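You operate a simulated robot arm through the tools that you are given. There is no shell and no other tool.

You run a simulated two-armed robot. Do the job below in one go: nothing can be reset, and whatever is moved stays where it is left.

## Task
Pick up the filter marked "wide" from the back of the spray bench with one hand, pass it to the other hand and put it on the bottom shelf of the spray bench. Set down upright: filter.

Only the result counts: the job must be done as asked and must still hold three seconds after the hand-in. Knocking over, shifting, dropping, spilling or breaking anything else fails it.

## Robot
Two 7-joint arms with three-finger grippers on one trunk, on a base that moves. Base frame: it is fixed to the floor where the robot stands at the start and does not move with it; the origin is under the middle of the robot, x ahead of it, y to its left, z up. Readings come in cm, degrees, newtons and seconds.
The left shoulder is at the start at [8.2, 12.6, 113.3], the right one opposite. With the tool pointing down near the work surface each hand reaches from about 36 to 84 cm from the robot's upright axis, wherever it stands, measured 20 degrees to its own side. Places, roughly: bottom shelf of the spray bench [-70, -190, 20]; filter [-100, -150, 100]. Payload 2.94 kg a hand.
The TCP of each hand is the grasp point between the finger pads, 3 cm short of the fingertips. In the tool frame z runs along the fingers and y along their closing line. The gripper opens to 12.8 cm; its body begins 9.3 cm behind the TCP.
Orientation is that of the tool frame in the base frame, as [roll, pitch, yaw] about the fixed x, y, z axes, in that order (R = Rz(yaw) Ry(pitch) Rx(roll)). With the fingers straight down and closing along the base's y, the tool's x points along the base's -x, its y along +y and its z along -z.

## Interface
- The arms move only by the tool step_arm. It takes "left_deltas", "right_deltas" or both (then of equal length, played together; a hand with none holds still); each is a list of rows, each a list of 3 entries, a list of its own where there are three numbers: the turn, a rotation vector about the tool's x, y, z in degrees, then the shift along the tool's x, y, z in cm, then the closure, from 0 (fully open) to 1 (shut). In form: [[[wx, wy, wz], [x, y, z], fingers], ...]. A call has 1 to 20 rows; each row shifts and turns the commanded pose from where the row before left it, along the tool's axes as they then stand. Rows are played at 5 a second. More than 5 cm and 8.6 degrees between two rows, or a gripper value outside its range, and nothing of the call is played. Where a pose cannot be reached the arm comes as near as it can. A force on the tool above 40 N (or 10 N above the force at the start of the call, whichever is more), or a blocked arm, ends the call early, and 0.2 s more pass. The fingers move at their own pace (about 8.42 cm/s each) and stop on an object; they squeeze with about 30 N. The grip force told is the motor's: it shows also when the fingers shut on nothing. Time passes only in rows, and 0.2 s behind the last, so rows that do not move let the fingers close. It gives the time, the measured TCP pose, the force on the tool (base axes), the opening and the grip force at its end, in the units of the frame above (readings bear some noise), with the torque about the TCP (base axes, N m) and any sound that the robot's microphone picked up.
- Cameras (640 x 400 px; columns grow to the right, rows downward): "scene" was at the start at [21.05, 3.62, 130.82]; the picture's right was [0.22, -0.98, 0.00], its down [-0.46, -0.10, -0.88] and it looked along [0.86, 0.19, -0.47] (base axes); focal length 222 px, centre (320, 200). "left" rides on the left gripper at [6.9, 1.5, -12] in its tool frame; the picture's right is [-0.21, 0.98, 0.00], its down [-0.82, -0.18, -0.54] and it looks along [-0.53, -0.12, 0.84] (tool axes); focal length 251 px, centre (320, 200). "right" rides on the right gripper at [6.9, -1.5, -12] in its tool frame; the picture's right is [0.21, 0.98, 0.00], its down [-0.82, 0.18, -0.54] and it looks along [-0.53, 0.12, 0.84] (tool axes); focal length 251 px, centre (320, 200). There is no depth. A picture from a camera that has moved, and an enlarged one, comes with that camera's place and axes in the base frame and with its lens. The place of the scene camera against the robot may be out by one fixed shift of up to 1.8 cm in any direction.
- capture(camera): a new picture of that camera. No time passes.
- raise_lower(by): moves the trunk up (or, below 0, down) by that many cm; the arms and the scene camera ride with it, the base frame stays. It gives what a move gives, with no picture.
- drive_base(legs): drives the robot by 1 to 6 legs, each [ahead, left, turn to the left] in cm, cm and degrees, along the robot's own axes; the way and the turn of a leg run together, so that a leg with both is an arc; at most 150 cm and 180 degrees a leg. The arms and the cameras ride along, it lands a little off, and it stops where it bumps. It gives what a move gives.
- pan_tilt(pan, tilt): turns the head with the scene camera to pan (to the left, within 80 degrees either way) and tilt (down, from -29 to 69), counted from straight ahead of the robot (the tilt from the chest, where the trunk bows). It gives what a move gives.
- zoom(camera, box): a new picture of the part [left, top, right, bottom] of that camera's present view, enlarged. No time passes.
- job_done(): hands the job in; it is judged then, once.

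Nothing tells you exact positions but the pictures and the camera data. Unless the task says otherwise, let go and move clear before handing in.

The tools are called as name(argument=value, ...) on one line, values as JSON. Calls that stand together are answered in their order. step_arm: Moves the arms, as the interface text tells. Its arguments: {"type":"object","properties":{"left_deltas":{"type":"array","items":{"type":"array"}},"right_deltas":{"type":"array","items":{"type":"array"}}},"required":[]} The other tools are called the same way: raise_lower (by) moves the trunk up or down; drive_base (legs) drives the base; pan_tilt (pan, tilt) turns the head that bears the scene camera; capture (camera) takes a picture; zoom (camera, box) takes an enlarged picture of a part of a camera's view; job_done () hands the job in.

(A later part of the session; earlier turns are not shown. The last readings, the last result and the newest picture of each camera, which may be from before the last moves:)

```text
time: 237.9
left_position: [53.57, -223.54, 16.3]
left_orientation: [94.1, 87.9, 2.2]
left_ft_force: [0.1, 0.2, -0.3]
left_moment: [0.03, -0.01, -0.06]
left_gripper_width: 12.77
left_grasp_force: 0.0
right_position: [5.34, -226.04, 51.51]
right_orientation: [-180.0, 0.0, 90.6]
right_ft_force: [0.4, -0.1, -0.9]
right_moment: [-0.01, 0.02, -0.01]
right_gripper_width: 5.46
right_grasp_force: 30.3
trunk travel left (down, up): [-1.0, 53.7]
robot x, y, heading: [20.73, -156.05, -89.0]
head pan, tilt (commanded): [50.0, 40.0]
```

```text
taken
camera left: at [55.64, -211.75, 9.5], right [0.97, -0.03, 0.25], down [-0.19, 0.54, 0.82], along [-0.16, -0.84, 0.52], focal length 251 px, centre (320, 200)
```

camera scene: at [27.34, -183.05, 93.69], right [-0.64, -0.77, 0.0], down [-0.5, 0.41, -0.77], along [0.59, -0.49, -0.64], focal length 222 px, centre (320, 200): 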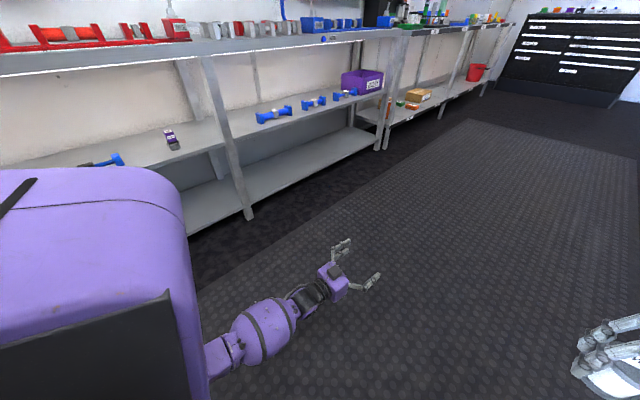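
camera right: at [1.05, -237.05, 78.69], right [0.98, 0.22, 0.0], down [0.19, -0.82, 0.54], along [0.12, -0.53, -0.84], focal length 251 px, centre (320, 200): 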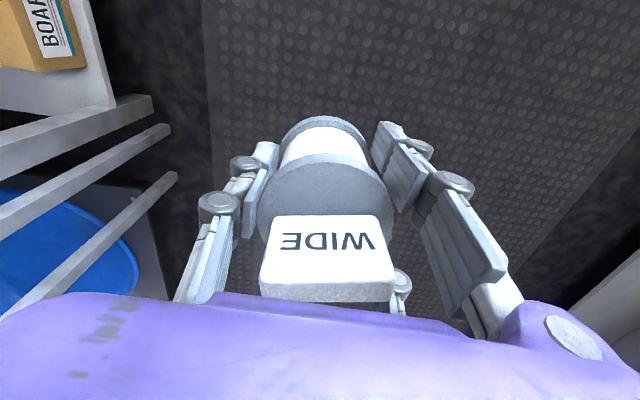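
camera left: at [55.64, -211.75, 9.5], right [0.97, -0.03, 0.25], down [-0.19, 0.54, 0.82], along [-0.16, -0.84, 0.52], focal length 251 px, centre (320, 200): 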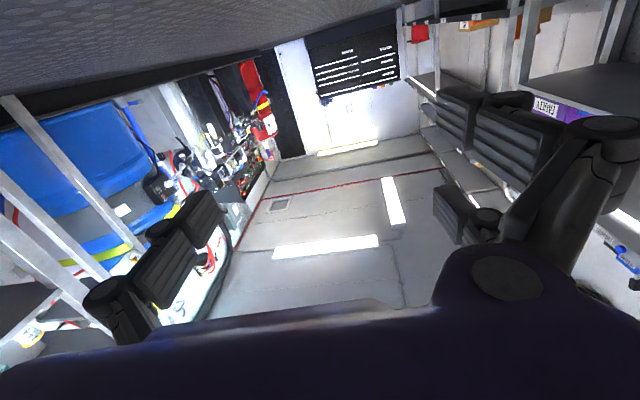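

The left hand now reaches z≈16 level with no trouble, so placing is feasible. I'll raise it back up, then turn the right hand 90° so its thumb faces me for the hand-over.

step_arm(left_deltas=[[[0, 0, 0], [-1.2, 0, 0], 0], [[0, 0, 0], [-1.2, 0, 0], 0], [[0, 0, 0], [-1.2, 0, 0], 0], [[0, 0, 0], [-1.2, 0, 0], 0], [[0, 0, 0], [-1.2, 0, 0], 0], [[0, 0, 0], [-1.2, 0, 0], 0], [[0, 0, 0], [-1.2, 0, 0], 0], [[0, 0, 0], [-1.2, 0, 0], 0], [[0, 0, 0], [-1.2, 0, 0], 0], [[0, 0, 0], [-1.2, 0, 0], 0], [[0, 0, 0], [-1.2, 0, 0], 0], [[0, 0, 0], [-1.2, 0, 0], 0], [[0, 0, 0], [-1.2, 0, 0], 0], [[0, 0, 0], [-1.2, 0, 0], 0], [[0, 0, 0], [-1.2, 0, 0], 0], [[0, 0, 0], [-1.2, 0, 0], 0], [[0, 0, 0], [-1.2, 0, 0], 0], [[0, 0, 0], [-1.2, 0, 0], 0], [[0, 0, 0], [-1.2, 0, 0], 0], [[0, 0, 0], [-1.2, 0, 0], 0]])

step_arm(left_deltas=[[[0, 0, 0], [-1.2, 0, 0], 0], [[0, 0, 0], [-1.2, 0, 0], 0], [[0, 0, 0], [-1.2, 0, 0], 0], [[0, 0, 0], [-1.2, 0, 0], 0], [[0, 0, 0], [-1.2, 0, 0], 0], [[0, 0, 0], [-1.2, 0, 0], 0], [[0, 0, 0], [-1.2, 0, 0], 0], [[0, 0, 0], [0, 0, 0], 0], [[0, 0, 0], [0, 0, 0], 0], [[0, 0, 0], [0, 0, 0], 0], [[0, 0, 0], [0, 0, 0], 0], [[0, 0, 0], [0, 0, 0], 0], [[0, 0, 0], [0, 0, 0], 0], [[0, 0, 0], [0, 0, 0], 0], [[0, 0, 0], [0, 0, 0], 0], [[0, 0, 0], [0, 0, 0], 0]], right_deltas=[[[0, 0, 6], [0, 0, 0], 1], [[0, 0, 6], [0, 0, 0], 1], [[0, 0, 6], [0, 0, 0], 1], [[0, 0, 6], [0, 0, 0], 1], [[0, 0, 6], [0, 0, 0], 1], [[0, 0, 6], [0, 0, 0], 1], [[0, 0, 6], [0, 0, 0], 1], [[0, 0, 6], [0, 0, 0], 1], [[0, 0, 6], [0, 0, 0], 1], [[0, 0, 6], [0, 0, 0], 1], [[0, 0, 6], [0, 0, 0], 1], [[0, 0, 6], [0, 0, 0], 1], [[0, 0, 6], [0, 0, 0], 1], [[0, 0, 6], [0, 0, 0], 1], [[0, 0, 6], [0, 0, 0], 1], [[0, 0, 0], [0, 0, 0], 1]])

pan_tilt(pan=5, tilt=40)

capture(camera="scene")

```text
time: 242.1
left_position: [52.66, -223.55, 40.27]
left_orientation: [95.1, 87.9, 3.4]
left_ft_force: [0.5, 0.6, 0.8]
left_moment: [0.0, -0.02, -0.01]
left_gripper_width: 12.8
left_grasp_force: 0.1
right_position: [5.32, -226.03, 51.59]
right_orientation: [179.9, 0.0, 90.6]
right_ft_force: [-0.6, 0.5, -1.1]
right_moment: [-0.02, 0.04, -0.03]
right_gripper_width: 5.43
right_grasp_force: 29.9
trunk travel left (down, up): [-1.0, 53.7]
robot x, y, heading: [21.08, -156.1, -89.3]
head pan, tilt (commanded): [50.0, 40.0]
```

```text
time: 245.5
left_position: [52.39, -223.76, 48.64]
left_orientation: [94.4, 87.9, 2.6]
left_ft_force: [-0.2, -0.2, 0.0]
left_moment: [-0.01, 0.0, 0.02]
left_gripper_width: 12.82
left_grasp_force: 0.1
right_position: [5.26, -226.07, 51.41]
right_orientation: [-179.9, 0.0, 0.5]
right_ft_force: [-0.1, 0.0, -0.7]
right_moment: [-0.02, 0.0, 0.01]
right_gripper_width: 5.42
right_grasp_force: 29.8
trunk travel left (down, up): [-1.0, 53.7]
robot x, y, heading: [20.88, -156.07, -89.4]
head pan, tilt (commanded): [50.0, 40.0]
```

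```text
time: 246.7
left_position: [52.51, -223.66, 48.72]
left_orientation: [94.3, 87.9, 2.6]
left_ft_force: [0.1, 0.6, 0.9]
left_moment: [0.02, -0.02, 0.03]
left_gripper_width: 12.79
left_grasp_force: 0.1
right_position: [5.3, -225.9, 51.54]
right_orientation: [-179.9, 0.0, 0.6]
right_ft_force: [0.6, -0.4, -0.7]
right_moment: [0.04, -0.02, 0.01]
right_gripper_width: 5.43
right_grasp_force: 30.0
trunk travel left (down, up): [-1.0, 53.7]
robot x, y, heading: [20.8, -156.53, -89.3]
head pan, tilt (commanded): [5.0, 40.0]
```

```text
taken
camera scene: at [21.61, -186.11, 93.69], right [-1.0, -0.1, 0.0], down [-0.06, 0.64, -0.77], along [0.08, -0.76, -0.64], focal length 222 px, centre (320, 200)
```

scene: 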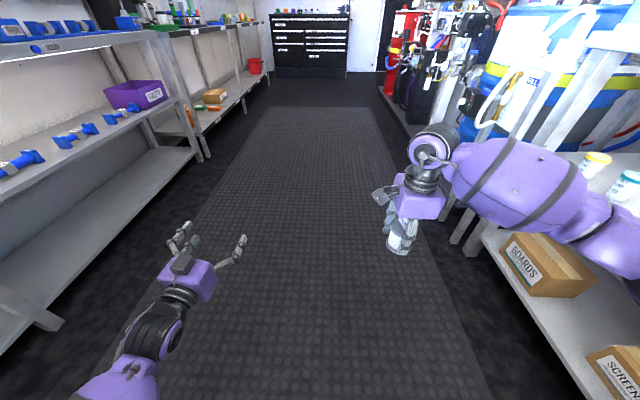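

Both hands are well posed. I'll level the left hand's roll and move it a little left, then bring the right hand with the filter toward the middle in small steps.

step_arm(left_deltas=[[[0, 0, -0.42], [0, 1, 0], 0], [[0, 0, -0.42], [0, 1, 0], 0], [[0, 0, -0.42], [0, 1, 0], 0], [[0, 0, -0.42], [0, 1, 0], 0], [[0, 0, -0.42], [0, 1, 0], 0], [[0, 0, 0], [0, 0, 0], 0]])

step_arm(right_deltas=[[[0, 0, 0], [1.2, 0.3, 0], 1], [[0, 0, 0], [1.2, 0.3, 0], 1], [[0, 0, 0], [1.2, 0.3, 0], 1], [[0, 0, 0], [1.2, 0.3, 0], 1], [[0, 0, 0], [1.2, 0.3, 0], 1], [[0, 0, 0], [1.2, 0.3, 0], 1], [[0, 0, 0], [1.2, 0.3, 0], 1], [[0, 0, 0], [1.2, 0.3, 0], 1], [[0, 0, 0], [1.2, 0.3, 0], 1], [[0, 0, 0], [1.2, 0.3, 0], 1], [[0, 0, 0], [1.2, 0.3, 0], 1], [[0, 0, 0], [1.2, 0.3, 0], 1], [[0, 0, 0], [1.2, 0.3, 0], 1], [[0, 0, 0], [1.2, 0.3, 0], 1], [[0, 0, 0], [1.2, 0.3, 0], 1], [[0, 0, 0], [1.2, 0.3, 0], 1], [[0, 0, 0], [1.2, 0.3, 0], 1], [[0, 0, 0], [1.2, 0.3, 0], 1], [[0, 0, 0], [1.2, 0.3, 0], 1], [[0, 0, 0], [0, 0, 0], 1]])

capture(camera="scene")

```text
time: 248.1
left_position: [57.41, -223.72, 48.84]
left_orientation: [-159.5, 89.7, 108.8]
left_ft_force: [0.7, 0.7, 0.5]
left_moment: [-0.03, 0.03, -0.03]
left_gripper_width: 12.8
left_grasp_force: 0.0
right_position: [5.38, -226.01, 51.45]
right_orientation: [-180.0, 0.0, 0.5]
right_ft_force: [-0.4, -0.6, -1.2]
right_moment: [0.0, -0.02, 0.0]
right_gripper_width: 5.45
right_grasp_force: 30.2
trunk travel left (down, up): [-1.0, 53.7]
robot x, y, heading: [21.01, -155.91, -89.5]
head pan, tilt (commanded): [5.0, 40.0]
```

```text
time: 252.3
left_position: [57.4, -223.68, 48.78]
left_orientation: [-163.1, 89.8, 105.0]
left_ft_force: [-0.6, 0.3, -0.2]
left_moment: [-0.01, 0.04, 0.0]
left_gripper_width: 12.82
left_grasp_force: 0.0
right_position: [28.04, -231.61, 51.43]
right_orientation: [179.9, 0.0, 0.6]
right_ft_force: [0.2, 0.7, -0.4]
right_moment: [0.05, -0.01, -0.02]
right_gripper_width: 5.45
right_grasp_force: 29.9
trunk travel left (down, up): [-1.0, 53.7]
robot x, y, heading: [20.76, -156.19, -89.4]
head pan, tilt (commanded): [5.0, 40.0]
```

```text
taken
camera scene: at [21.6, -186.11, 93.69], right [-1.0, -0.1, 0.0], down [-0.06, 0.64, -0.77], along [0.07, -0.76, -0.64], focal length 222 px, centre (320, 200)
```

scene: 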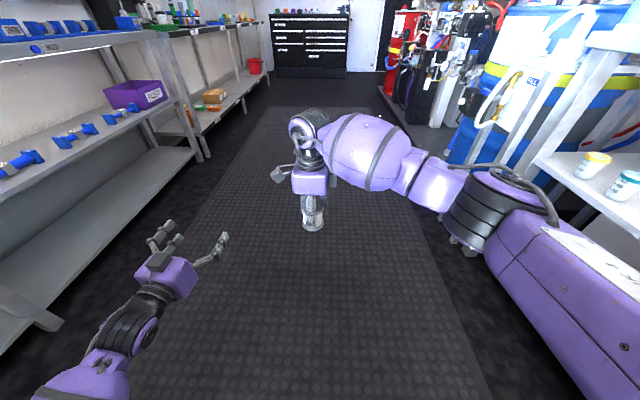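

The filter is now in front of the robot, upright with the thumb toward me. I'll bring the left hand level behind it to a pre-approach position, staying back from the thumb.

step_arm(left_deltas=[[[-0.38, 0, 0], [-0.15, -1.2, -0.21], 0], [[-0.38, 0, 0], [-0.15, -1.2, -0.21], 0], [[-0.38, 0, 0], [-0.15, -1.2, -0.21], 0], [[-0.38, 0, 0], [-0.15, -1.2, -0.21], 0], [[-0.38, 0, 0], [-0.15, -1.2, -0.21], 0], [[0, 0, 0], [-0.15, -1.2, -0.21], 0], [[0, 0, 0], [-0.15, -1.2, -0.21], 0], [[0, 0, 0], [-0.15, -1.2, -0.21], 0], [[0, 0, 0], [-0.15, -1.2, -0.21], 0], [[0, 0, 0], [-0.15, -1.2, -0.21], 0], [[0, 0, 0], [-0.15, -1.2, -0.21], 0], [[0, 0, 0], [-0.15, -1.2, -0.21], 0], [[0, 0, 0], [-0.15, -1.2, -0.21], 0], [[0, 0, 0], [-0.15, -1.2, -0.21], 0], [[0, 0, 0], [-0.15, -1.2, -0.21], 0], [[0, 0, 0], [-0.15, -1.2, -0.21], 0], [[0, 0, 0], [-0.15, -1.2, -0.21], 0], [[0, 0, 0], [-0.15, -1.2, -0.21], 0], [[0, 0, 0], [-0.15, -1.2, -0.21], 0], [[0, 0, 0], [0, 0, 0], 0]])

capture(camera="scene")

capture(camera="left")

```text
time: 256.3
left_position: [36.87, -220.41, 52.3]
left_orientation: [79.8, 81.3, -12.5]
left_ft_force: [0.5, -0.2, -0.6]
left_moment: [0.02, 0.0, 0.03]
left_gripper_width: 12.79
left_grasp_force: 0.0
right_position: [28.26, -231.49, 51.62]
right_orientation: [-179.9, -0.1, 0.6]
right_ft_force: [0.5, 0.3, -0.8]
right_moment: [0.01, -0.03, 0.0]
right_gripper_width: 5.45
right_grasp_force: 30.0
trunk travel left (down, up): [-1.0, 53.7]
robot x, y, heading: [20.66, -155.96, -89.5]
head pan, tilt (commanded): [5.0, 40.0]
stopped in row 20 (left hand): the arm was blocked; the commanded pose is now the measured one
```

```text
taken
camera scene: at [21.61, -186.11, 93.7], right [-1.0, -0.1, 0.0], down [-0.06, 0.64, -0.77], along [0.07, -0.76, -0.64], focal length 222 px, centre (320, 200)
```

scene: 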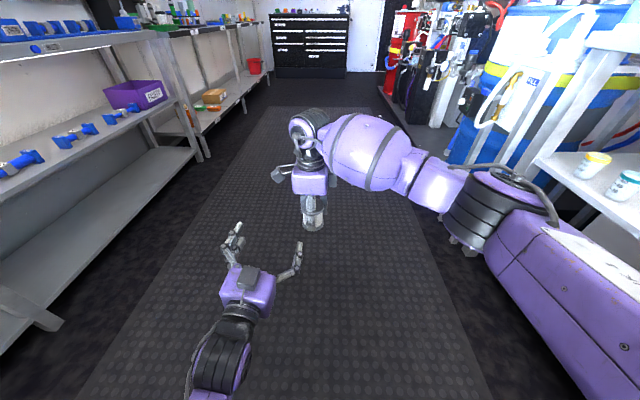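

```text
taken
camera left: at [39.84, -208.76, 45.53], right [0.93, -0.03, 0.36], down [-0.28, 0.57, 0.77], along [-0.23, -0.82, 0.53], focal length 251 px, centre (320, 200)
```

left: 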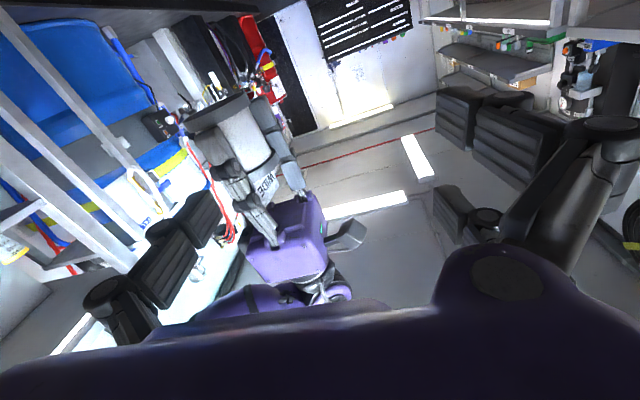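

The left arm got blocked, most likely its folded elbow touching the body, so I shouldn't come in from so close. I'll back out, straighten the roll, and go lower and farther forward so I can come up under the filter instead.

step_arm(left_deltas=[[[0, 0, -1], [0, 1, 0], 0], [[0, 0, -1], [0, 1, 0], 0], [[0, 0, -1], [0, 1, 0], 0], [[0, 0, -1], [0, 1, 0], 0], [[0, 0, -1], [0, 1, 0], 0], [[0, 0, -1], [0, 1, 0], 0], [[0, 0, -1], [0, 1, 0], 0], [[0, 0, -1], [0, 1, 0], 0], [[-0.5, 0.3, -0.1], [0.9, 0.8, 0.6], 0], [[-0.5, 0.3, -0.1], [0.9, 0.8, 0.6], 0], [[-0.5, 0.3, -0.1], [0.9, 0.8, 0.6], 0], [[-0.5, 0.3, -0.1], [0.9, 0.8, 0.6], 0], [[-0.4, 0.3, -0.2], [0.9, 0.8, 0.6], 0], [[0, 0, 0], [0.9, 0.8, 0.6], 0], [[0, 0, 0], [0.9, 0.6, 0.8], 0], [[0, 0, 0], [0.9, 0.6, 0.8], 0], [[0, 0, 0], [0.9, 0.6, 0.8], 0], [[0, 0, 0], [0.9, 0.6, 0.8], 0], [[0, 0, 0], [0, 0, 0], 0]])

capture(camera="scene")

```text
time: 260.3
left_position: [52.03, -227.61, 44.07]
left_orientation: [-80.8, 89.7, -170.8]
left_ft_force: [-0.5, -0.6, 0.3]
left_moment: [0.0, 0.01, 0.04]
left_gripper_width: 12.79
left_grasp_force: 0.1
right_position: [28.2, -231.48, 51.65]
right_orientation: [-179.9, 0.0, 0.7]
right_ft_force: [-0.1, 0.3, -0.2]
right_moment: [0.05, -0.02, -0.02]
right_gripper_width: 5.43
right_grasp_force: 29.9
trunk travel left (down, up): [-1.0, 53.7]
robot x, y, heading: [20.7, -155.98, -89.3]
head pan, tilt (commanded): [5.0, 40.0]
```

```text
taken
camera scene: at [21.6, -186.11, 93.69], right [-1.0, -0.1, 0.0], down [-0.06, 0.64, -0.77], along [0.07, -0.76, -0.64], focal length 222 px, centre (320, 200)
```

scene: 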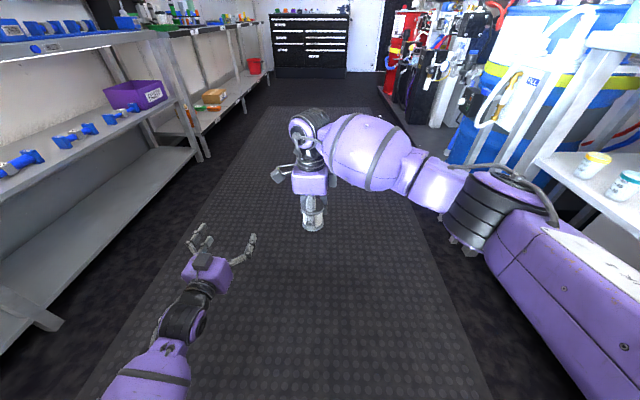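

The left hand is exactly level and forward now. I'll lower it below the filter's height and slide it to the right until it is directly beneath.

step_arm(left_deltas=[[[0, 0, 0], [1.2, 0, 0.9], 0], [[0, 0, 0], [1.2, 0, 0.9], 0], [[0, 0, 0], [1.2, 0, 0.9], 0], [[0, 0, 0], [0, -1.2, 0], 0], [[0, 0, 0], [0, -1.2, 0], 0], [[0, 0, 0], [0, -1.2, 0], 0], [[0, 0, 0], [0, -1.2, 0], 0], [[0, 0, 0], [0, -1.2, 0], 0], [[0, 0, 0], [0, -1.2, 0], 0], [[0, 0, 0], [0, -1.2, 0], 0], [[0, 0, 0], [0, -1.2, 0], 0], [[0, 0, 0], [0, -1.2, 0], 0], [[0, 0, 0], [0, -1.2, 0], 0], [[0, 0, 0], [0, -1.2, 0], 0], [[0, 0, 0], [0, 0, 0], 0]])

capture(camera="scene")

capture(camera="left")

```text
time: 263.5
left_position: [40.33, -230.34, 40.55]
left_orientation: [88.7, 87.8, -1.2]
left_ft_force: [0.2, -0.1, 0.3]
left_moment: [-0.01, 0.03, -0.01]
left_gripper_width: 12.8
left_grasp_force: 0.0
right_position: [28.15, -231.5, 51.52]
right_orientation: [180.0, -0.1, 0.6]
right_ft_force: [-0.6, 0.4, -0.3]
right_moment: [0.03, -0.01, 0.01]
right_gripper_width: 5.44
right_grasp_force: 29.8
trunk travel left (down, up): [-1.0, 53.7]
robot x, y, heading: [20.79, -156.35, -89.2]
head pan, tilt (commanded): [5.0, 40.0]
```

```text
taken
camera scene: at [21.6, -186.11, 93.69], right [-1.0, -0.1, 0.0], down [-0.06, 0.64, -0.77], along [0.07, -0.76, -0.64], focal length 222 px, centre (320, 200)
```

scene: 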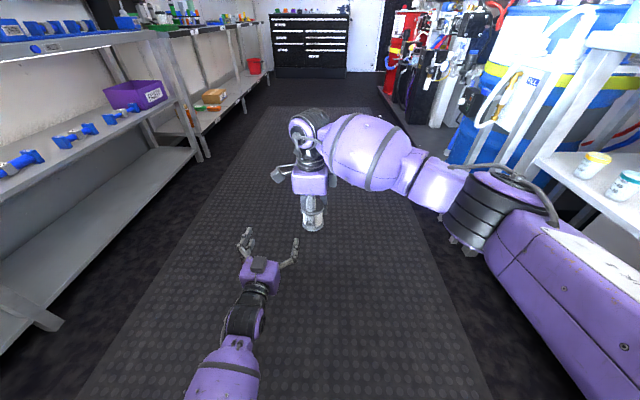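

```text
taken
camera left: at [42.07, -218.51, 33.74], right [0.97, 0.0, 0.25], down [-0.21, 0.54, 0.81], along [-0.14, -0.84, 0.52], focal length 251 px, centre (320, 200)
```

left: 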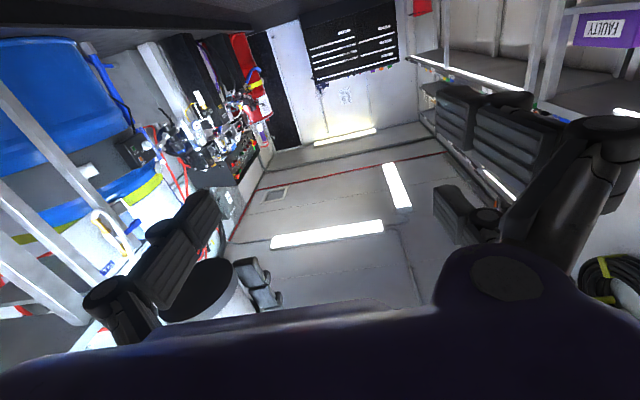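

The left arm is getting near a limit as it comes to the middle, so I'll move it slightly left and lower and bring the right hand over to meet it.

step_arm(left_deltas=[[[0, 0, -0.5], [0.7, 1, 0], 0], [[0, 0, -0.5], [0.7, 1, 0], 0], [[0, 0, -0.5], [0.7, 1, 0], 0], [[0, 0, -0.5], [0, 1, 0], 0], [[0, 0, 0], [0, 0, 0], 0]])

step_arm(right_deltas=[[[0, 0, 0], [1, -0.1, 0], 1], [[0, 0, 0], [1, -0.1, 0], 1], [[0, 0, 0], [1, -0.1, 0], 1], [[0, 0, 0], [1, -0.1, 0], 1], [[0, 0, 0], [1, -0.1, 0], 1], [[0, 0, 0], [1, -0.1, 0], 1], [[0, 0, 0], [1, -0.1, 0], 1], [[0, 0, 0], [1, -0.1, 0], 1], [[0, 0, 0], [1, -0.1, 0], 1], [[0, 0, 0], [1, -0.1, 0], 1], [[0, 0, 0], [1, -0.1, 0], 1], [[0, 0, 0], [1, -0.1, 0], 1], [[0, 0, 0], [0, 0, 0], 1]])

capture(camera="left")

capture(camera="scene")

```text
time: 264.7
left_position: [42.56, -230.32, 38.4]
left_orientation: [-88.6, 87.7, -178.7]
left_ft_force: [-0.6, 0.5, -1.3]
left_moment: [0.02, 0.03, -0.02]
left_gripper_width: 12.8
left_grasp_force: 0.0
right_position: [28.17, -231.56, 51.5]
right_orientation: [-179.9, 0.0, 0.7]
right_ft_force: [-0.1, -0.1, -0.6]
right_moment: [0.01, -0.02, -0.02]
right_gripper_width: 5.44
right_grasp_force: 30.2
trunk travel left (down, up): [-1.0, 53.7]
robot x, y, heading: [20.98, -156.21, -89.3]
head pan, tilt (commanded): [5.0, 40.0]
```

```text
time: 267.5
left_position: [42.75, -230.35, 38.41]
left_orientation: [-89.0, 87.7, -179.0]
left_ft_force: [-0.2, -0.3, 0.2]
left_moment: [-0.03, -0.02, 0.02]
left_gripper_width: 12.79
left_grasp_force: 0.0
right_position: [40.21, -230.1, 51.57]
right_orientation: [-180.0, 0.0, 0.6]
right_ft_force: [0.1, 0.0, -0.8]
right_moment: [0.02, 0.0, -0.02]
right_gripper_width: 5.43
right_grasp_force: 30.3
trunk travel left (down, up): [-1.0, 53.7]
robot x, y, heading: [20.65, -156.01, -89.2]
head pan, tilt (commanded): [5.0, 40.0]
```

```text
taken
camera left: at [43.84, -218.48, 31.51], right [0.98, 0.0, 0.18], down [-0.15, 0.54, 0.83], along [-0.09, -0.84, 0.53], focal length 251 px, centre (320, 200)
```

left: 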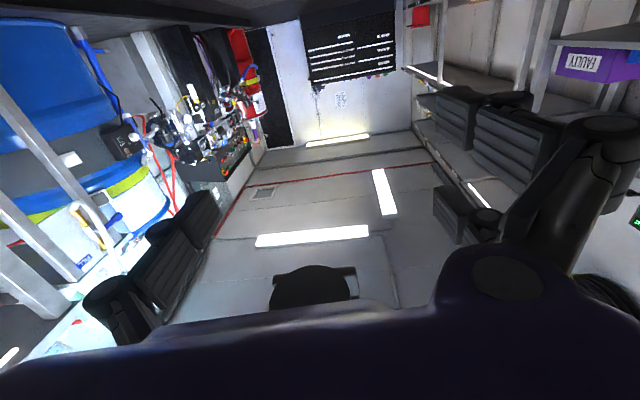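

```text
taken
camera scene: at [21.6, -186.11, 93.69], right [-1.0, -0.1, 0.0], down [-0.06, 0.64, -0.77], along [0.07, -0.76, -0.64], focal length 222 px, centre (320, 200)
```

scene: 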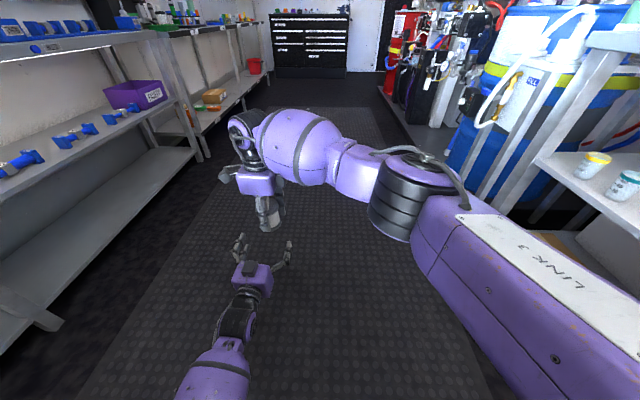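

The filter's dark underside shows just above the left hand. I'll zoom in on it to align precisely.

zoom(camera="left", box=[230, 230, 390, 330])

zoom(camera="scene", box=[200, 120, 330, 320])

```text
4.00 times, centred on (310, 280) of left
camera zoom: at [43.84, -218.48, 31.51], right [0.98, 0.0, 0.18], down [-0.15, 0.54, 0.83], along [-0.09, -0.84, 0.53], focal length 1006 px, centre (360, -120)
```

zoom: 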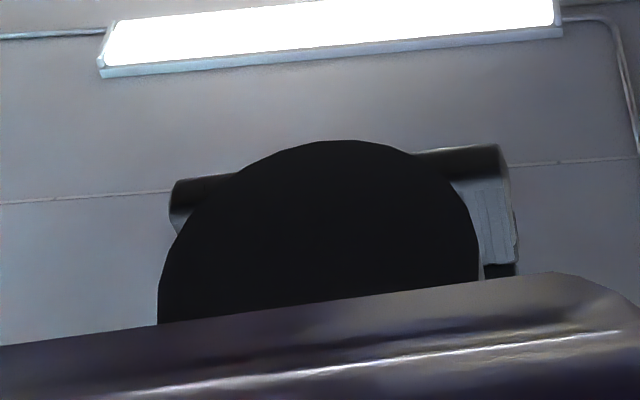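

```text
2.00 times, centred on (265, 220) of scene
camera zoom: at [21.6, -186.11, 93.69], right [-1.0, -0.1, 0.0], down [-0.06, 0.64, -0.77], along [0.07, -0.76, -0.64], focal length 445 px, centre (430, 160)
```

zoom: 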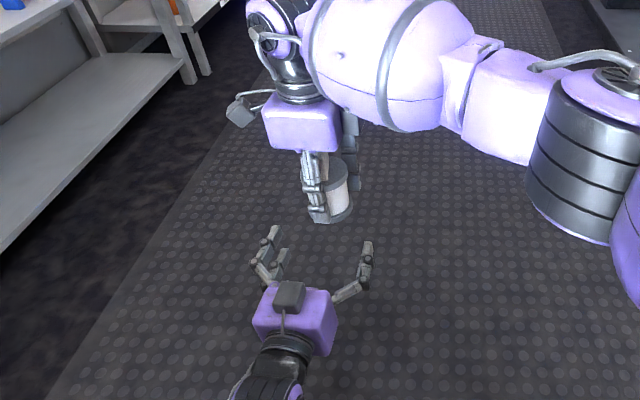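

The filter centre is at about [40.3, -230.5] with its underside at z≈48. I'll align the left hand under it (correcting the small roll), then rise around it with open fingers.

step_arm(left_deltas=[[[0, 0, 0.8], [0, -0.75, -0.4], 0], [[0, 0, 0.8], [0, -0.75, -0.4], 0], [[0, 0, 0.7], [0, -0.7, -0.45], 0], [[0, 0, 0], [0, 0, 0], 0]])

step_arm(left_deltas=[[[0, 0, 0], [-1, 0, 0], 0], [[0, 0, 0], [-1, 0, 0], 0], [[0, 0, 0], [-1, 0, 0], 0], [[0, 0, 0], [-1, 0, 0], 0], [[0, 0, 0], [-1, 0, 0], 0], [[0, 0, 0], [0, 0, 0], 0]])

capture(camera="left")

zoom(camera="scene", box=[200, 120, 330, 320])

```text
time: 268.5
left_position: [40.44, -229.03, 38.52]
left_orientation: [-123.4, 90.0, 146.5]
left_ft_force: [-0.2, 0.3, 0.0]
left_moment: [-0.01, 0.02, 0.02]
left_gripper_width: 12.78
left_grasp_force: 0.1
right_position: [40.23, -230.09, 51.56]
right_orientation: [-180.0, 0.0, 0.6]
right_ft_force: [-0.9, -0.7, -1.0]
right_moment: [-0.04, -0.02, 0.0]
right_gripper_width: 5.43
right_grasp_force: 30.4
trunk travel left (down, up): [-1.0, 53.7]
robot x, y, heading: [21.26, -156.05, -89.2]
head pan, tilt (commanded): [5.0, 40.0]
```

```text
time: 269.9
left_position: [40.47, -229.07, 43.47]
left_orientation: [-128.2, 90.0, 141.8]
left_ft_force: [0.7, 0.4, 0.1]
left_moment: [0.02, 0.0, -0.01]
left_gripper_width: 12.81
left_grasp_force: 0.0
right_position: [40.16, -230.15, 51.46]
right_orientation: [-180.0, -0.1, 0.6]
right_ft_force: [0.2, -1.3, -0.7]
right_moment: [-0.01, -0.02, -0.03]
right_gripper_width: 5.43
right_grasp_force: 30.1
trunk travel left (down, up): [-1.0, 53.7]
robot x, y, heading: [20.93, -156.66, -89.3]
head pan, tilt (commanded): [5.0, 40.0]
```

```text
taken
camera left: at [41.91, -217.23, 36.66], right [0.98, 0.0, 0.22], down [-0.18, 0.54, 0.82], along [-0.12, -0.84, 0.53], focal length 251 px, centre (320, 200)
```

left: 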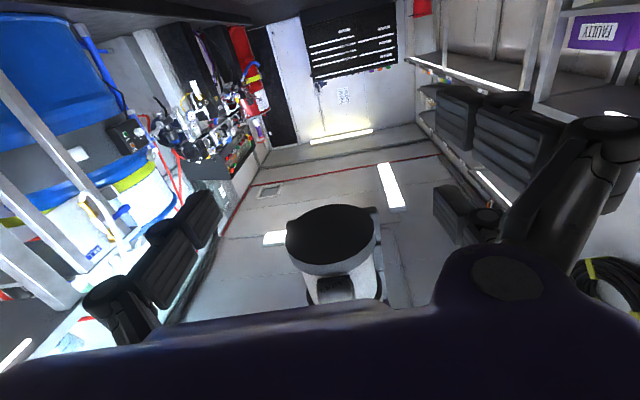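

```text
2.00 times, centred on (265, 220) of scene
camera zoom: at [21.6, -186.11, 93.69], right [-1.0, -0.1, 0.0], down [-0.06, 0.64, -0.77], along [0.07, -0.76, -0.64], focal length 445 px, centre (430, 160)
```

zoom: 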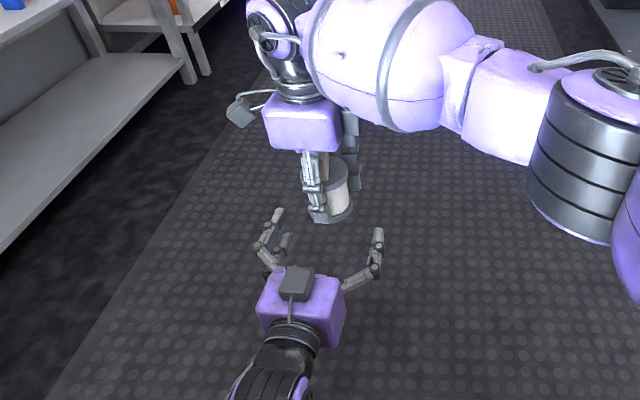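

Alignment is within 2–3 mm. I'll rise the remaining distance around the filter with fingers open, watching for contact.

step_arm(left_deltas=[[[0, 0, 0], [-1, 0.05, 0], 0], [[0, 0, 0], [-1, 0.05, 0], 0], [[0, 0, 0], [-1, 0.05, 0], 0], [[0, 0, 0], [-1, 0, 0], 0], [[0, 0, 0], [0, 0, 0], 0]])

capture(camera="left")

zoom(camera="scene", box=[200, 120, 330, 320])

capture(camera="right")

```text
time: 271.1
left_position: [40.57, -229.12, 47.37]
left_orientation: [-118.7, 90.0, 151.4]
left_ft_force: [-1.0, 0.5, 0.2]
left_moment: [-0.01, 0.0, -0.01]
left_gripper_width: 12.8
left_grasp_force: 0.1
right_position: [40.1, -230.14, 51.56]
right_orientation: [-180.0, 0.0, 0.5]
right_ft_force: [-0.3, 0.1, 0.0]
right_moment: [0.01, 0.0, -0.02]
right_gripper_width: 5.43
right_grasp_force: 30.1
trunk travel left (down, up): [-1.0, 53.7]
robot x, y, heading: [20.51, -156.14, -89.3]
head pan, tilt (commanded): [5.0, 40.0]
```

```text
taken
camera left: at [42.07, -217.23, 40.62], right [0.98, 0.0, 0.22], down [-0.18, 0.54, 0.82], along [-0.12, -0.84, 0.53], focal length 251 px, centre (320, 200)
```

left: 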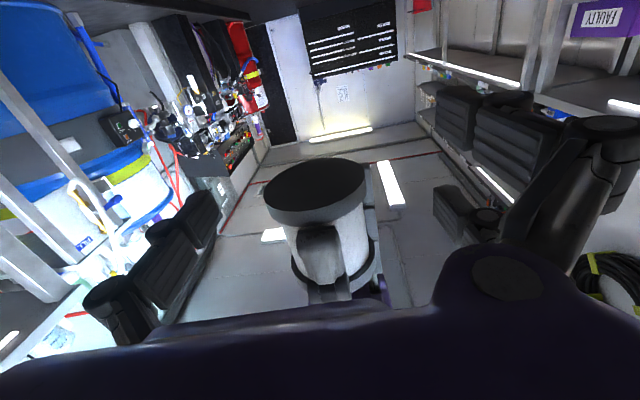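

```text
2.00 times, centred on (265, 220) of scene
camera zoom: at [21.6, -186.11, 93.69], right [-1.0, -0.1, 0.0], down [-0.06, 0.64, -0.77], along [0.07, -0.76, -0.64], focal length 445 px, centre (430, 160)
```

zoom: 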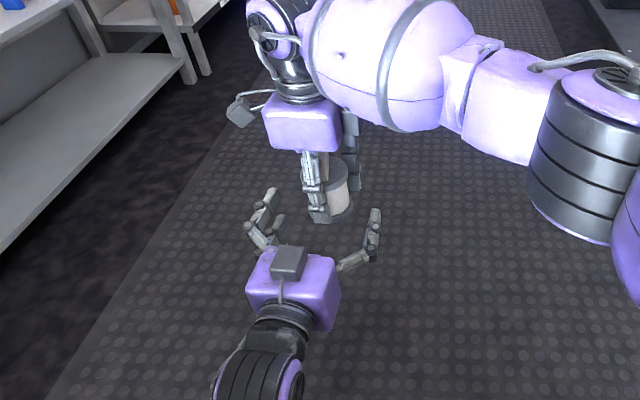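

```text
taken
camera right: at [47.11, -228.54, 63.66], right [0.22, -0.97, 0.0], down [-0.82, -0.19, 0.54], along [-0.53, -0.12, -0.84], focal length 251 px, centre (320, 200)
```

right: 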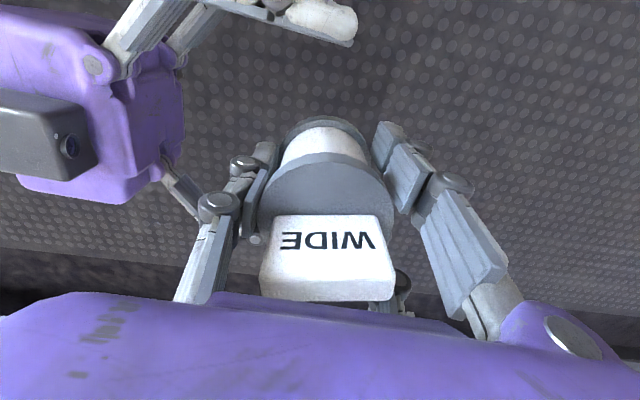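

step_arm(left_deltas=[[[0, 0, 0], [-1, 0, 0], 0], [[0, 0, 0], [-1, 0, 0], 0], [[0, 0, 0], [-1, 0, 0], 0], [[0, 0, 0], [-1, 0, 0], 0], [[0, 0, 0], [-0.7, 0, 0], 0], [[0, 0, 0], [0, 0, 0], 0]])

capture(camera="left")

zoom(camera="scene", box=[200, 120, 330, 320])

capture(camera="right")

```text
time: 272.5
left_position: [40.66, -229.09, 52.3]
left_orientation: [51.4, 89.9, -38.7]
left_ft_force: [0.4, 0.1, -0.4]
left_moment: [-0.01, 0.01, -0.03]
left_gripper_width: 12.8
left_grasp_force: 0.1
right_position: [40.2, -230.2, 51.57]
right_orientation: [-180.0, 0.0, 0.5]
right_ft_force: [-0.1, -0.3, -1.3]
right_moment: [0.02, -0.02, 0.01]
right_gripper_width: 5.43
right_grasp_force: 29.8
trunk travel left (down, up): [-1.0, 53.7]
robot x, y, heading: [20.72, -156.32, -89.4]
head pan, tilt (commanded): [5.0, 40.0]
```

```text
taken
camera left: at [42.15, -217.19, 45.35], right [0.98, 0.0, 0.22], down [-0.18, 0.54, 0.82], along [-0.12, -0.84, 0.53], focal length 251 px, centre (320, 200)
```

left: 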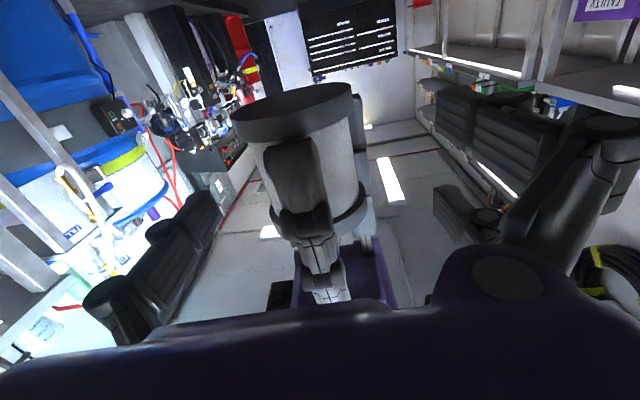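

```text
2.00 times, centred on (265, 220) of scene
camera zoom: at [21.6, -186.11, 93.69], right [-1.0, -0.1, 0.0], down [-0.06, 0.64, -0.77], along [0.07, -0.76, -0.64], focal length 445 px, centre (430, 160)
```

zoom: 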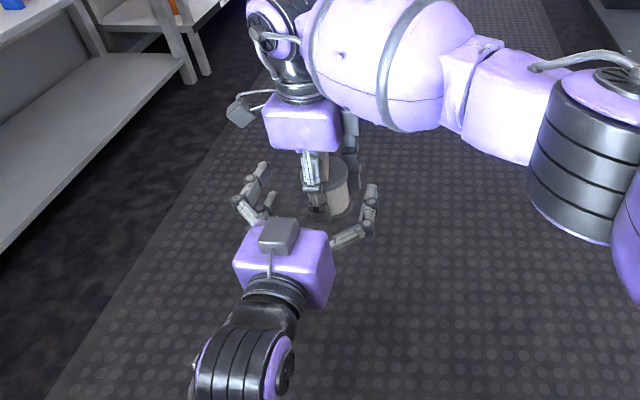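

```text
taken
camera right: at [47.11, -228.54, 63.66], right [0.22, -0.97, 0.0], down [-0.82, -0.19, 0.54], along [-0.53, -0.12, -0.84], focal length 251 px, centre (320, 200)
```

right: 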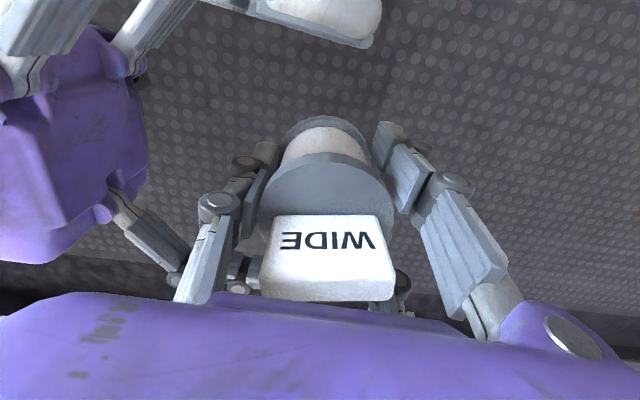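

zoom(camera="left", box=[210, 60, 430, 310])

```text
1.60 times, centred on (320, 185) of left
camera zoom: at [42.15, -217.19, 45.35], right [0.98, 0.0, 0.22], down [-0.18, 0.54, 0.82], along [-0.12, -0.84, 0.53], focal length 402 px, centre (320, 224)
```

zoom: 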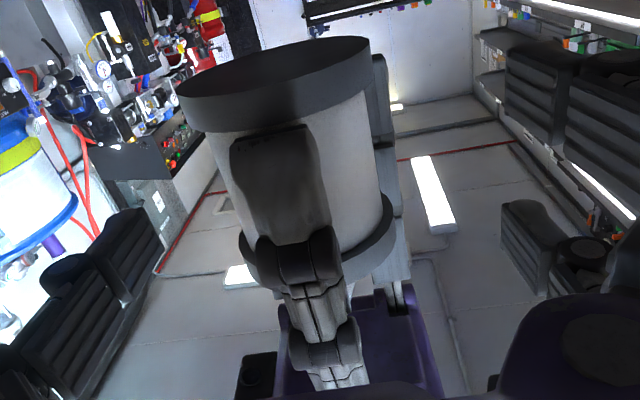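

The left fingers straddle the filter with the right thumb clear between them. I'll lower 0.3 cm to centre on the flanges and close the left hand while the right holds.

step_arm(left_deltas=[[[0, 0, 0], [0.3, 0, 0], 0], [[0, 0, 0], [0, 0, 0], 0.2], [[0, 0, 0], [0, 0, 0], 0.35], [[0, 0, 0], [0, 0, 0], 0.5], [[0, 0, 0], [0, 0, 0], 0.7], [[0, 0, 0], [0, 0, 0], 1], [[0, 0, 0], [0, 0, 0], 1], [[0, 0, 0], [0, 0, 0], 1], [[0, 0, 0], [0, 0, 0], 1]], right_deltas=[[[0, 0, 0], [0, 0, 0], 1], [[0, 0, 0], [0, 0, 0], 1], [[0, 0, 0], [0, 0, 0], 1], [[0, 0, 0], [0, 0, 0], 1], [[0, 0, 0], [0, 0, 0], 1], [[0, 0, 0], [0, 0, 0], 1], [[0, 0, 0], [0, 0, 0], 1], [[0, 0, 0], [0, 0, 0], 1], [[0, 0, 0], [0, 0, 0], 1]])

capture(camera="left")

capture(camera="right")

zoom(camera="scene", box=[200, 120, 330, 320])

```text
time: 274.5
left_position: [40.34, -229.01, 51.96]
left_orientation: [-71.3, 89.9, -161.5]
left_ft_force: [-24.5, 10.9, 2.3]
left_moment: [0.11, 0.29, -0.48]
left_gripper_width: 5.99
left_grasp_force: 30.6
right_position: [40.39, -230.18, 51.58]
right_orientation: [179.9, -0.2, 0.6]
right_ft_force: [23.1, -10.2, -2.0]
right_moment: [-0.07, -0.21, 0.19]
right_gripper_width: 5.42
right_grasp_force: 29.6
trunk travel left (down, up): [-1.0, 53.7]
robot x, y, heading: [20.97, -156.31, -89.2]
head pan, tilt (commanded): [5.0, 40.0]
```

```text
taken
camera left: at [41.91, -217.2, 45.02], right [0.98, 0.0, 0.21], down [-0.18, 0.54, 0.82], along [-0.12, -0.84, 0.53], focal length 251 px, centre (320, 200)
```

left: 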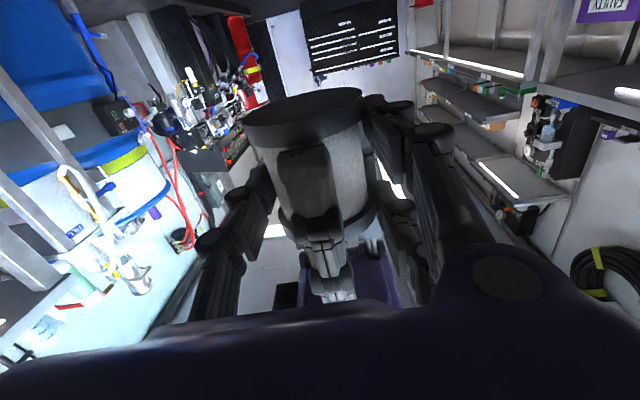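

```text
taken
camera right: at [47.22, -228.51, 63.72], right [0.23, -0.97, 0.0], down [-0.82, -0.19, 0.54], along [-0.52, -0.12, -0.84], focal length 251 px, centre (320, 200)
```

right: 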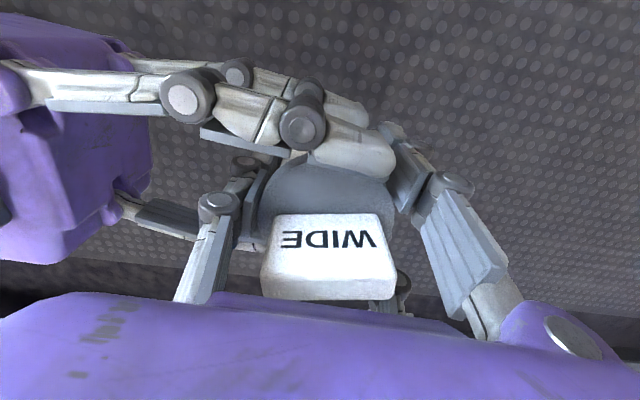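

```text
2.00 times, centred on (265, 220) of scene
camera zoom: at [21.6, -186.11, 93.69], right [-1.0, -0.1, 0.0], down [-0.06, 0.64, -0.77], along [0.07, -0.76, -0.64], focal length 445 px, centre (430, 160)
```

zoom: 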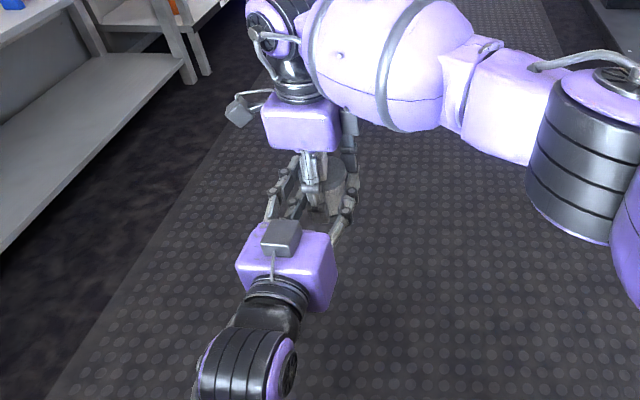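

The left hand holds with 30 N, but there is about 25 N of sideways strain between the hands. I'll ease the left hand a few millimetres to relax it before letting go with the right.

step_arm(left_deltas=[[[0, 0, 0], [0, -0.2, -0.08], 1], [[0, 0, 0], [0, 0, 0], 1]], right_deltas=[[[0, 0, 0], [0, 0, 0], 1], [[0, 0, 0], [0, 0, 0], 1]])

```text
time: 275.1
left_position: [40.27, -228.94, 51.82]
left_orientation: [-116.2, 90.0, 153.7]
left_ft_force: [-18.4, -1.9, 0.2]
left_moment: [0.12, 1.08, -0.41]
left_gripper_width: 5.99
left_grasp_force: 29.9
right_position: [40.18, -229.99, 51.55]
right_orientation: [-180.0, -0.2, 0.7]
right_ft_force: [18.6, 1.4, 0.5]
right_moment: [-0.15, -0.95, 0.2]
right_gripper_width: 5.47
right_grasp_force: 30.2
trunk travel left (down, up): [-1.0, 53.7]
robot x, y, heading: [21.09, -156.11, -89.6]
head pan, tilt (commanded): [5.0, 40.0]
```

step_arm(left_deltas=[[[0, 0, 0], [0, -0.25, 0], 1], [[0, 0, 0], [0, 0, 0], 1]], right_deltas=[[[0, 0, 0], [0, 0, 0], 1], [[0, 0, 0], [0, 0, 0], 1]])

```text
time: 275.7
left_position: [40.23, -229.05, 51.86]
left_orientation: [91.2, 89.8, 1.3]
left_ft_force: [-10.0, -10.1, -2.5]
left_moment: [-0.11, 0.81, -0.19]
left_gripper_width: 6.0
left_grasp_force: 30.5
right_position: [40.14, -230.03, 51.51]
right_orientation: [-180.0, 0.0, 0.7]
right_ft_force: [10.9, 9.5, 1.8]
right_moment: [0.1, -0.81, 0.09]
right_gripper_width: 5.44
right_grasp_force: 29.3
trunk travel left (down, up): [-1.0, 53.7]
robot x, y, heading: [21.14, -156.04, -89.3]
head pan, tilt (commanded): [5.0, 40.0]
```

step_arm(left_deltas=[[[0, 0, 0], [0, -0.2, 0.06], 1], [[0, 0, 0], [0, 0, 0], 1]], right_deltas=[[[0, 0, 0], [0, 0, 0], 1], [[0, 0, 0], [0, 0, 0], 1]])

```text
time: 276.3
left_position: [40.12, -229.08, 51.82]
left_orientation: [97.3, 89.8, 7.4]
left_ft_force: [-1.6, -12.4, -2.6]
left_moment: [-0.19, 0.7, -0.04]
left_gripper_width: 6.02
left_grasp_force: 29.7
right_position: [40.03, -230.12, 51.44]
right_orientation: [-179.9, 0.1, 0.4]
right_ft_force: [2.8, 12.5, 1.9]
right_moment: [0.18, -0.71, 0.04]
right_gripper_width: 5.45
right_grasp_force: 30.2
trunk travel left (down, up): [-1.0, 53.7]
robot x, y, heading: [20.58, -156.16, -89.3]
head pan, tilt (commanded): [5.0, 40.0]
```

Sideways strain is gone. Now I'll open the right hand part-way and watch the left hand's hold.

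step_arm(left_deltas=[[[0, 0, 0], [0, 0, 0.08], 1], [[0, 0, 0], [0, 0, 0], 1], [[0, 0, 0], [0, 0, 0], 1], [[0, 0, 0], [0, 0, 0], 1], [[0, 0, 0], [0, 0, 0], 1]], right_deltas=[[[0, 0, 0], [0, 0, 0], 1], [[0, 0, 0], [0, 0, 0], 0.5], [[0, 0, 0], [0, 0, 0], 0.35], [[0, 0, 0], [0, 0, 0], 0.35], [[0, 0, 0], [0, 0, 0], 0.35]])

capture(camera="right")

capture(camera="left")

```text
time: 277.5
left_position: [39.88, -229.09, 51.86]
left_orientation: [102.8, 89.9, 12.9]
left_ft_force: [0.5, 0.3, -0.6]
left_moment: [0.01, 0.01, 0.03]
left_gripper_width: 5.98
left_grasp_force: 29.4
right_position: [40.09, -230.28, 51.63]
right_orientation: [-179.9, 0.0, 0.6]
right_ft_force: [-0.1, 0.3, -0.3]
right_moment: [-0.01, -0.02, 0.02]
right_gripper_width: 8.33
right_grasp_force: 0.0
trunk travel left (down, up): [-1.0, 53.7]
robot x, y, heading: [20.96, -156.37, -89.4]
head pan, tilt (commanded): [5.0, 40.0]
```

```text
taken
camera right: at [47.11, -228.54, 63.66], right [0.22, -0.97, 0.0], down [-0.82, -0.19, 0.54], along [-0.53, -0.12, -0.84], focal length 251 px, centre (320, 200)
```

right: 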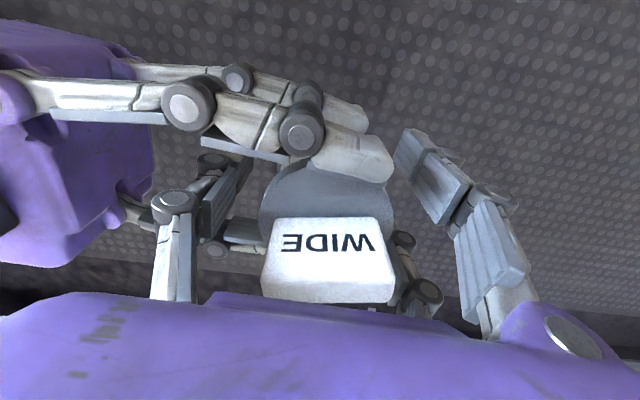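

```text
taken
camera left: at [41.5, -217.23, 44.97], right [0.98, 0.0, 0.22], down [-0.18, 0.54, 0.82], along [-0.12, -0.84, 0.53], focal length 251 px, centre (320, 200)
```

left: 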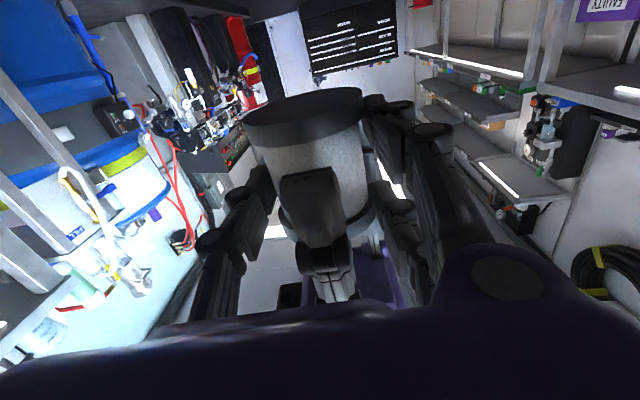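

The left hand now holds the filter alone and steady, with the right hand free of it. I'll raise the right hand straight up and clear.

step_arm(right_deltas=[[[0, 0, 0], [0, 0, -0.8], 0.35], [[0, 0, 0], [0, 0, -1], 0.35], [[0, 0, 0], [0, 0, -1], 0.35], [[0, 0, 0], [0, 0, -1], 0.35], [[0, 0, 0], [0, 0, -1], 0.35], [[0, 0, 0], [0, 0, -1], 0.35], [[0, 0, 0], [0, 0, -1], 0.35], [[0, 0, 0], [0, 0, -1], 0.35], [[0, 0, 0], [0, 0, -1.2], 0.35], [[0, 0, 0], [0, 0, -1.2], 0.35], [[0, 0, 0], [0, 0, -1.2], 0.35], [[0, 0, 0], [0, 0, -1.2], 0.35], [[0, 0, 0], [0, 0, -1.2], 0.35], [[0, 0, 0], [0, 0, -1.2], 0.35], [[0, 0, 0], [0, 0, 0], 0.35]])

capture(camera="scene")

capture(camera="right")

```text
time: 280.7
left_position: [40.02, -229.19, 51.83]
left_orientation: [66.3, 89.9, -23.6]
left_ft_force: [-0.1, -0.3, 0.5]
left_moment: [-0.01, 0.05, -0.01]
left_gripper_width: 5.99
left_grasp_force: 30.0
right_position: [40.15, -230.23, 66.61]
right_orientation: [180.0, 0.0, 0.6]
right_ft_force: [-0.3, 0.1, 0.1]
right_moment: [-0.03, 0.0, 0.01]
right_gripper_width: 8.29
right_grasp_force: 0.1
trunk travel left (down, up): [-1.0, 53.7]
robot x, y, heading: [20.67, -155.95, -89.4]
head pan, tilt (commanded): [5.0, 40.0]
```

```text
taken
camera scene: at [21.6, -186.11, 93.69], right [-1.0, -0.1, 0.0], down [-0.06, 0.64, -0.77], along [0.07, -0.76, -0.64], focal length 222 px, centre (320, 200)
```

scene: 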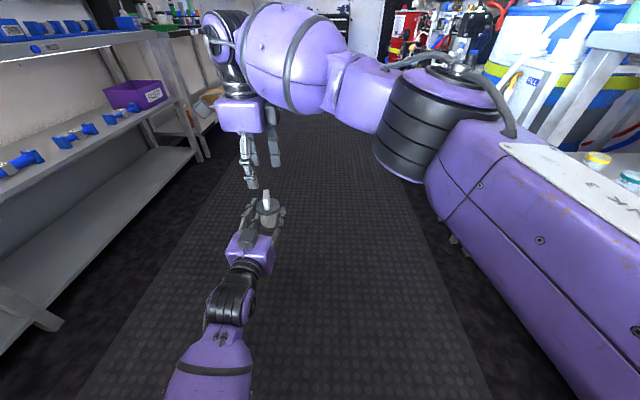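

```text
taken
camera right: at [47.14, -228.52, 78.72], right [0.22, -0.97, 0.0], down [-0.82, -0.19, 0.54], along [-0.53, -0.12, -0.84], focal length 251 px, centre (320, 200)
```

right: 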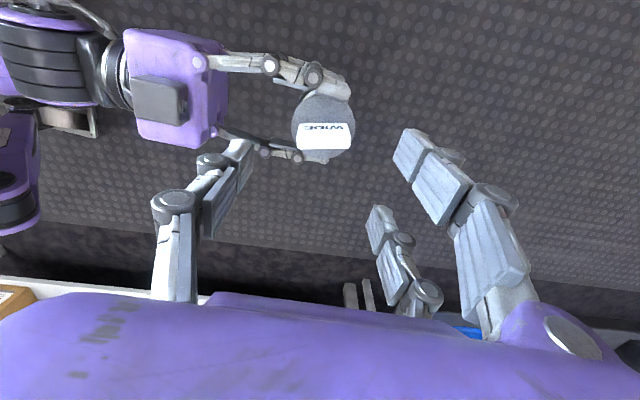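

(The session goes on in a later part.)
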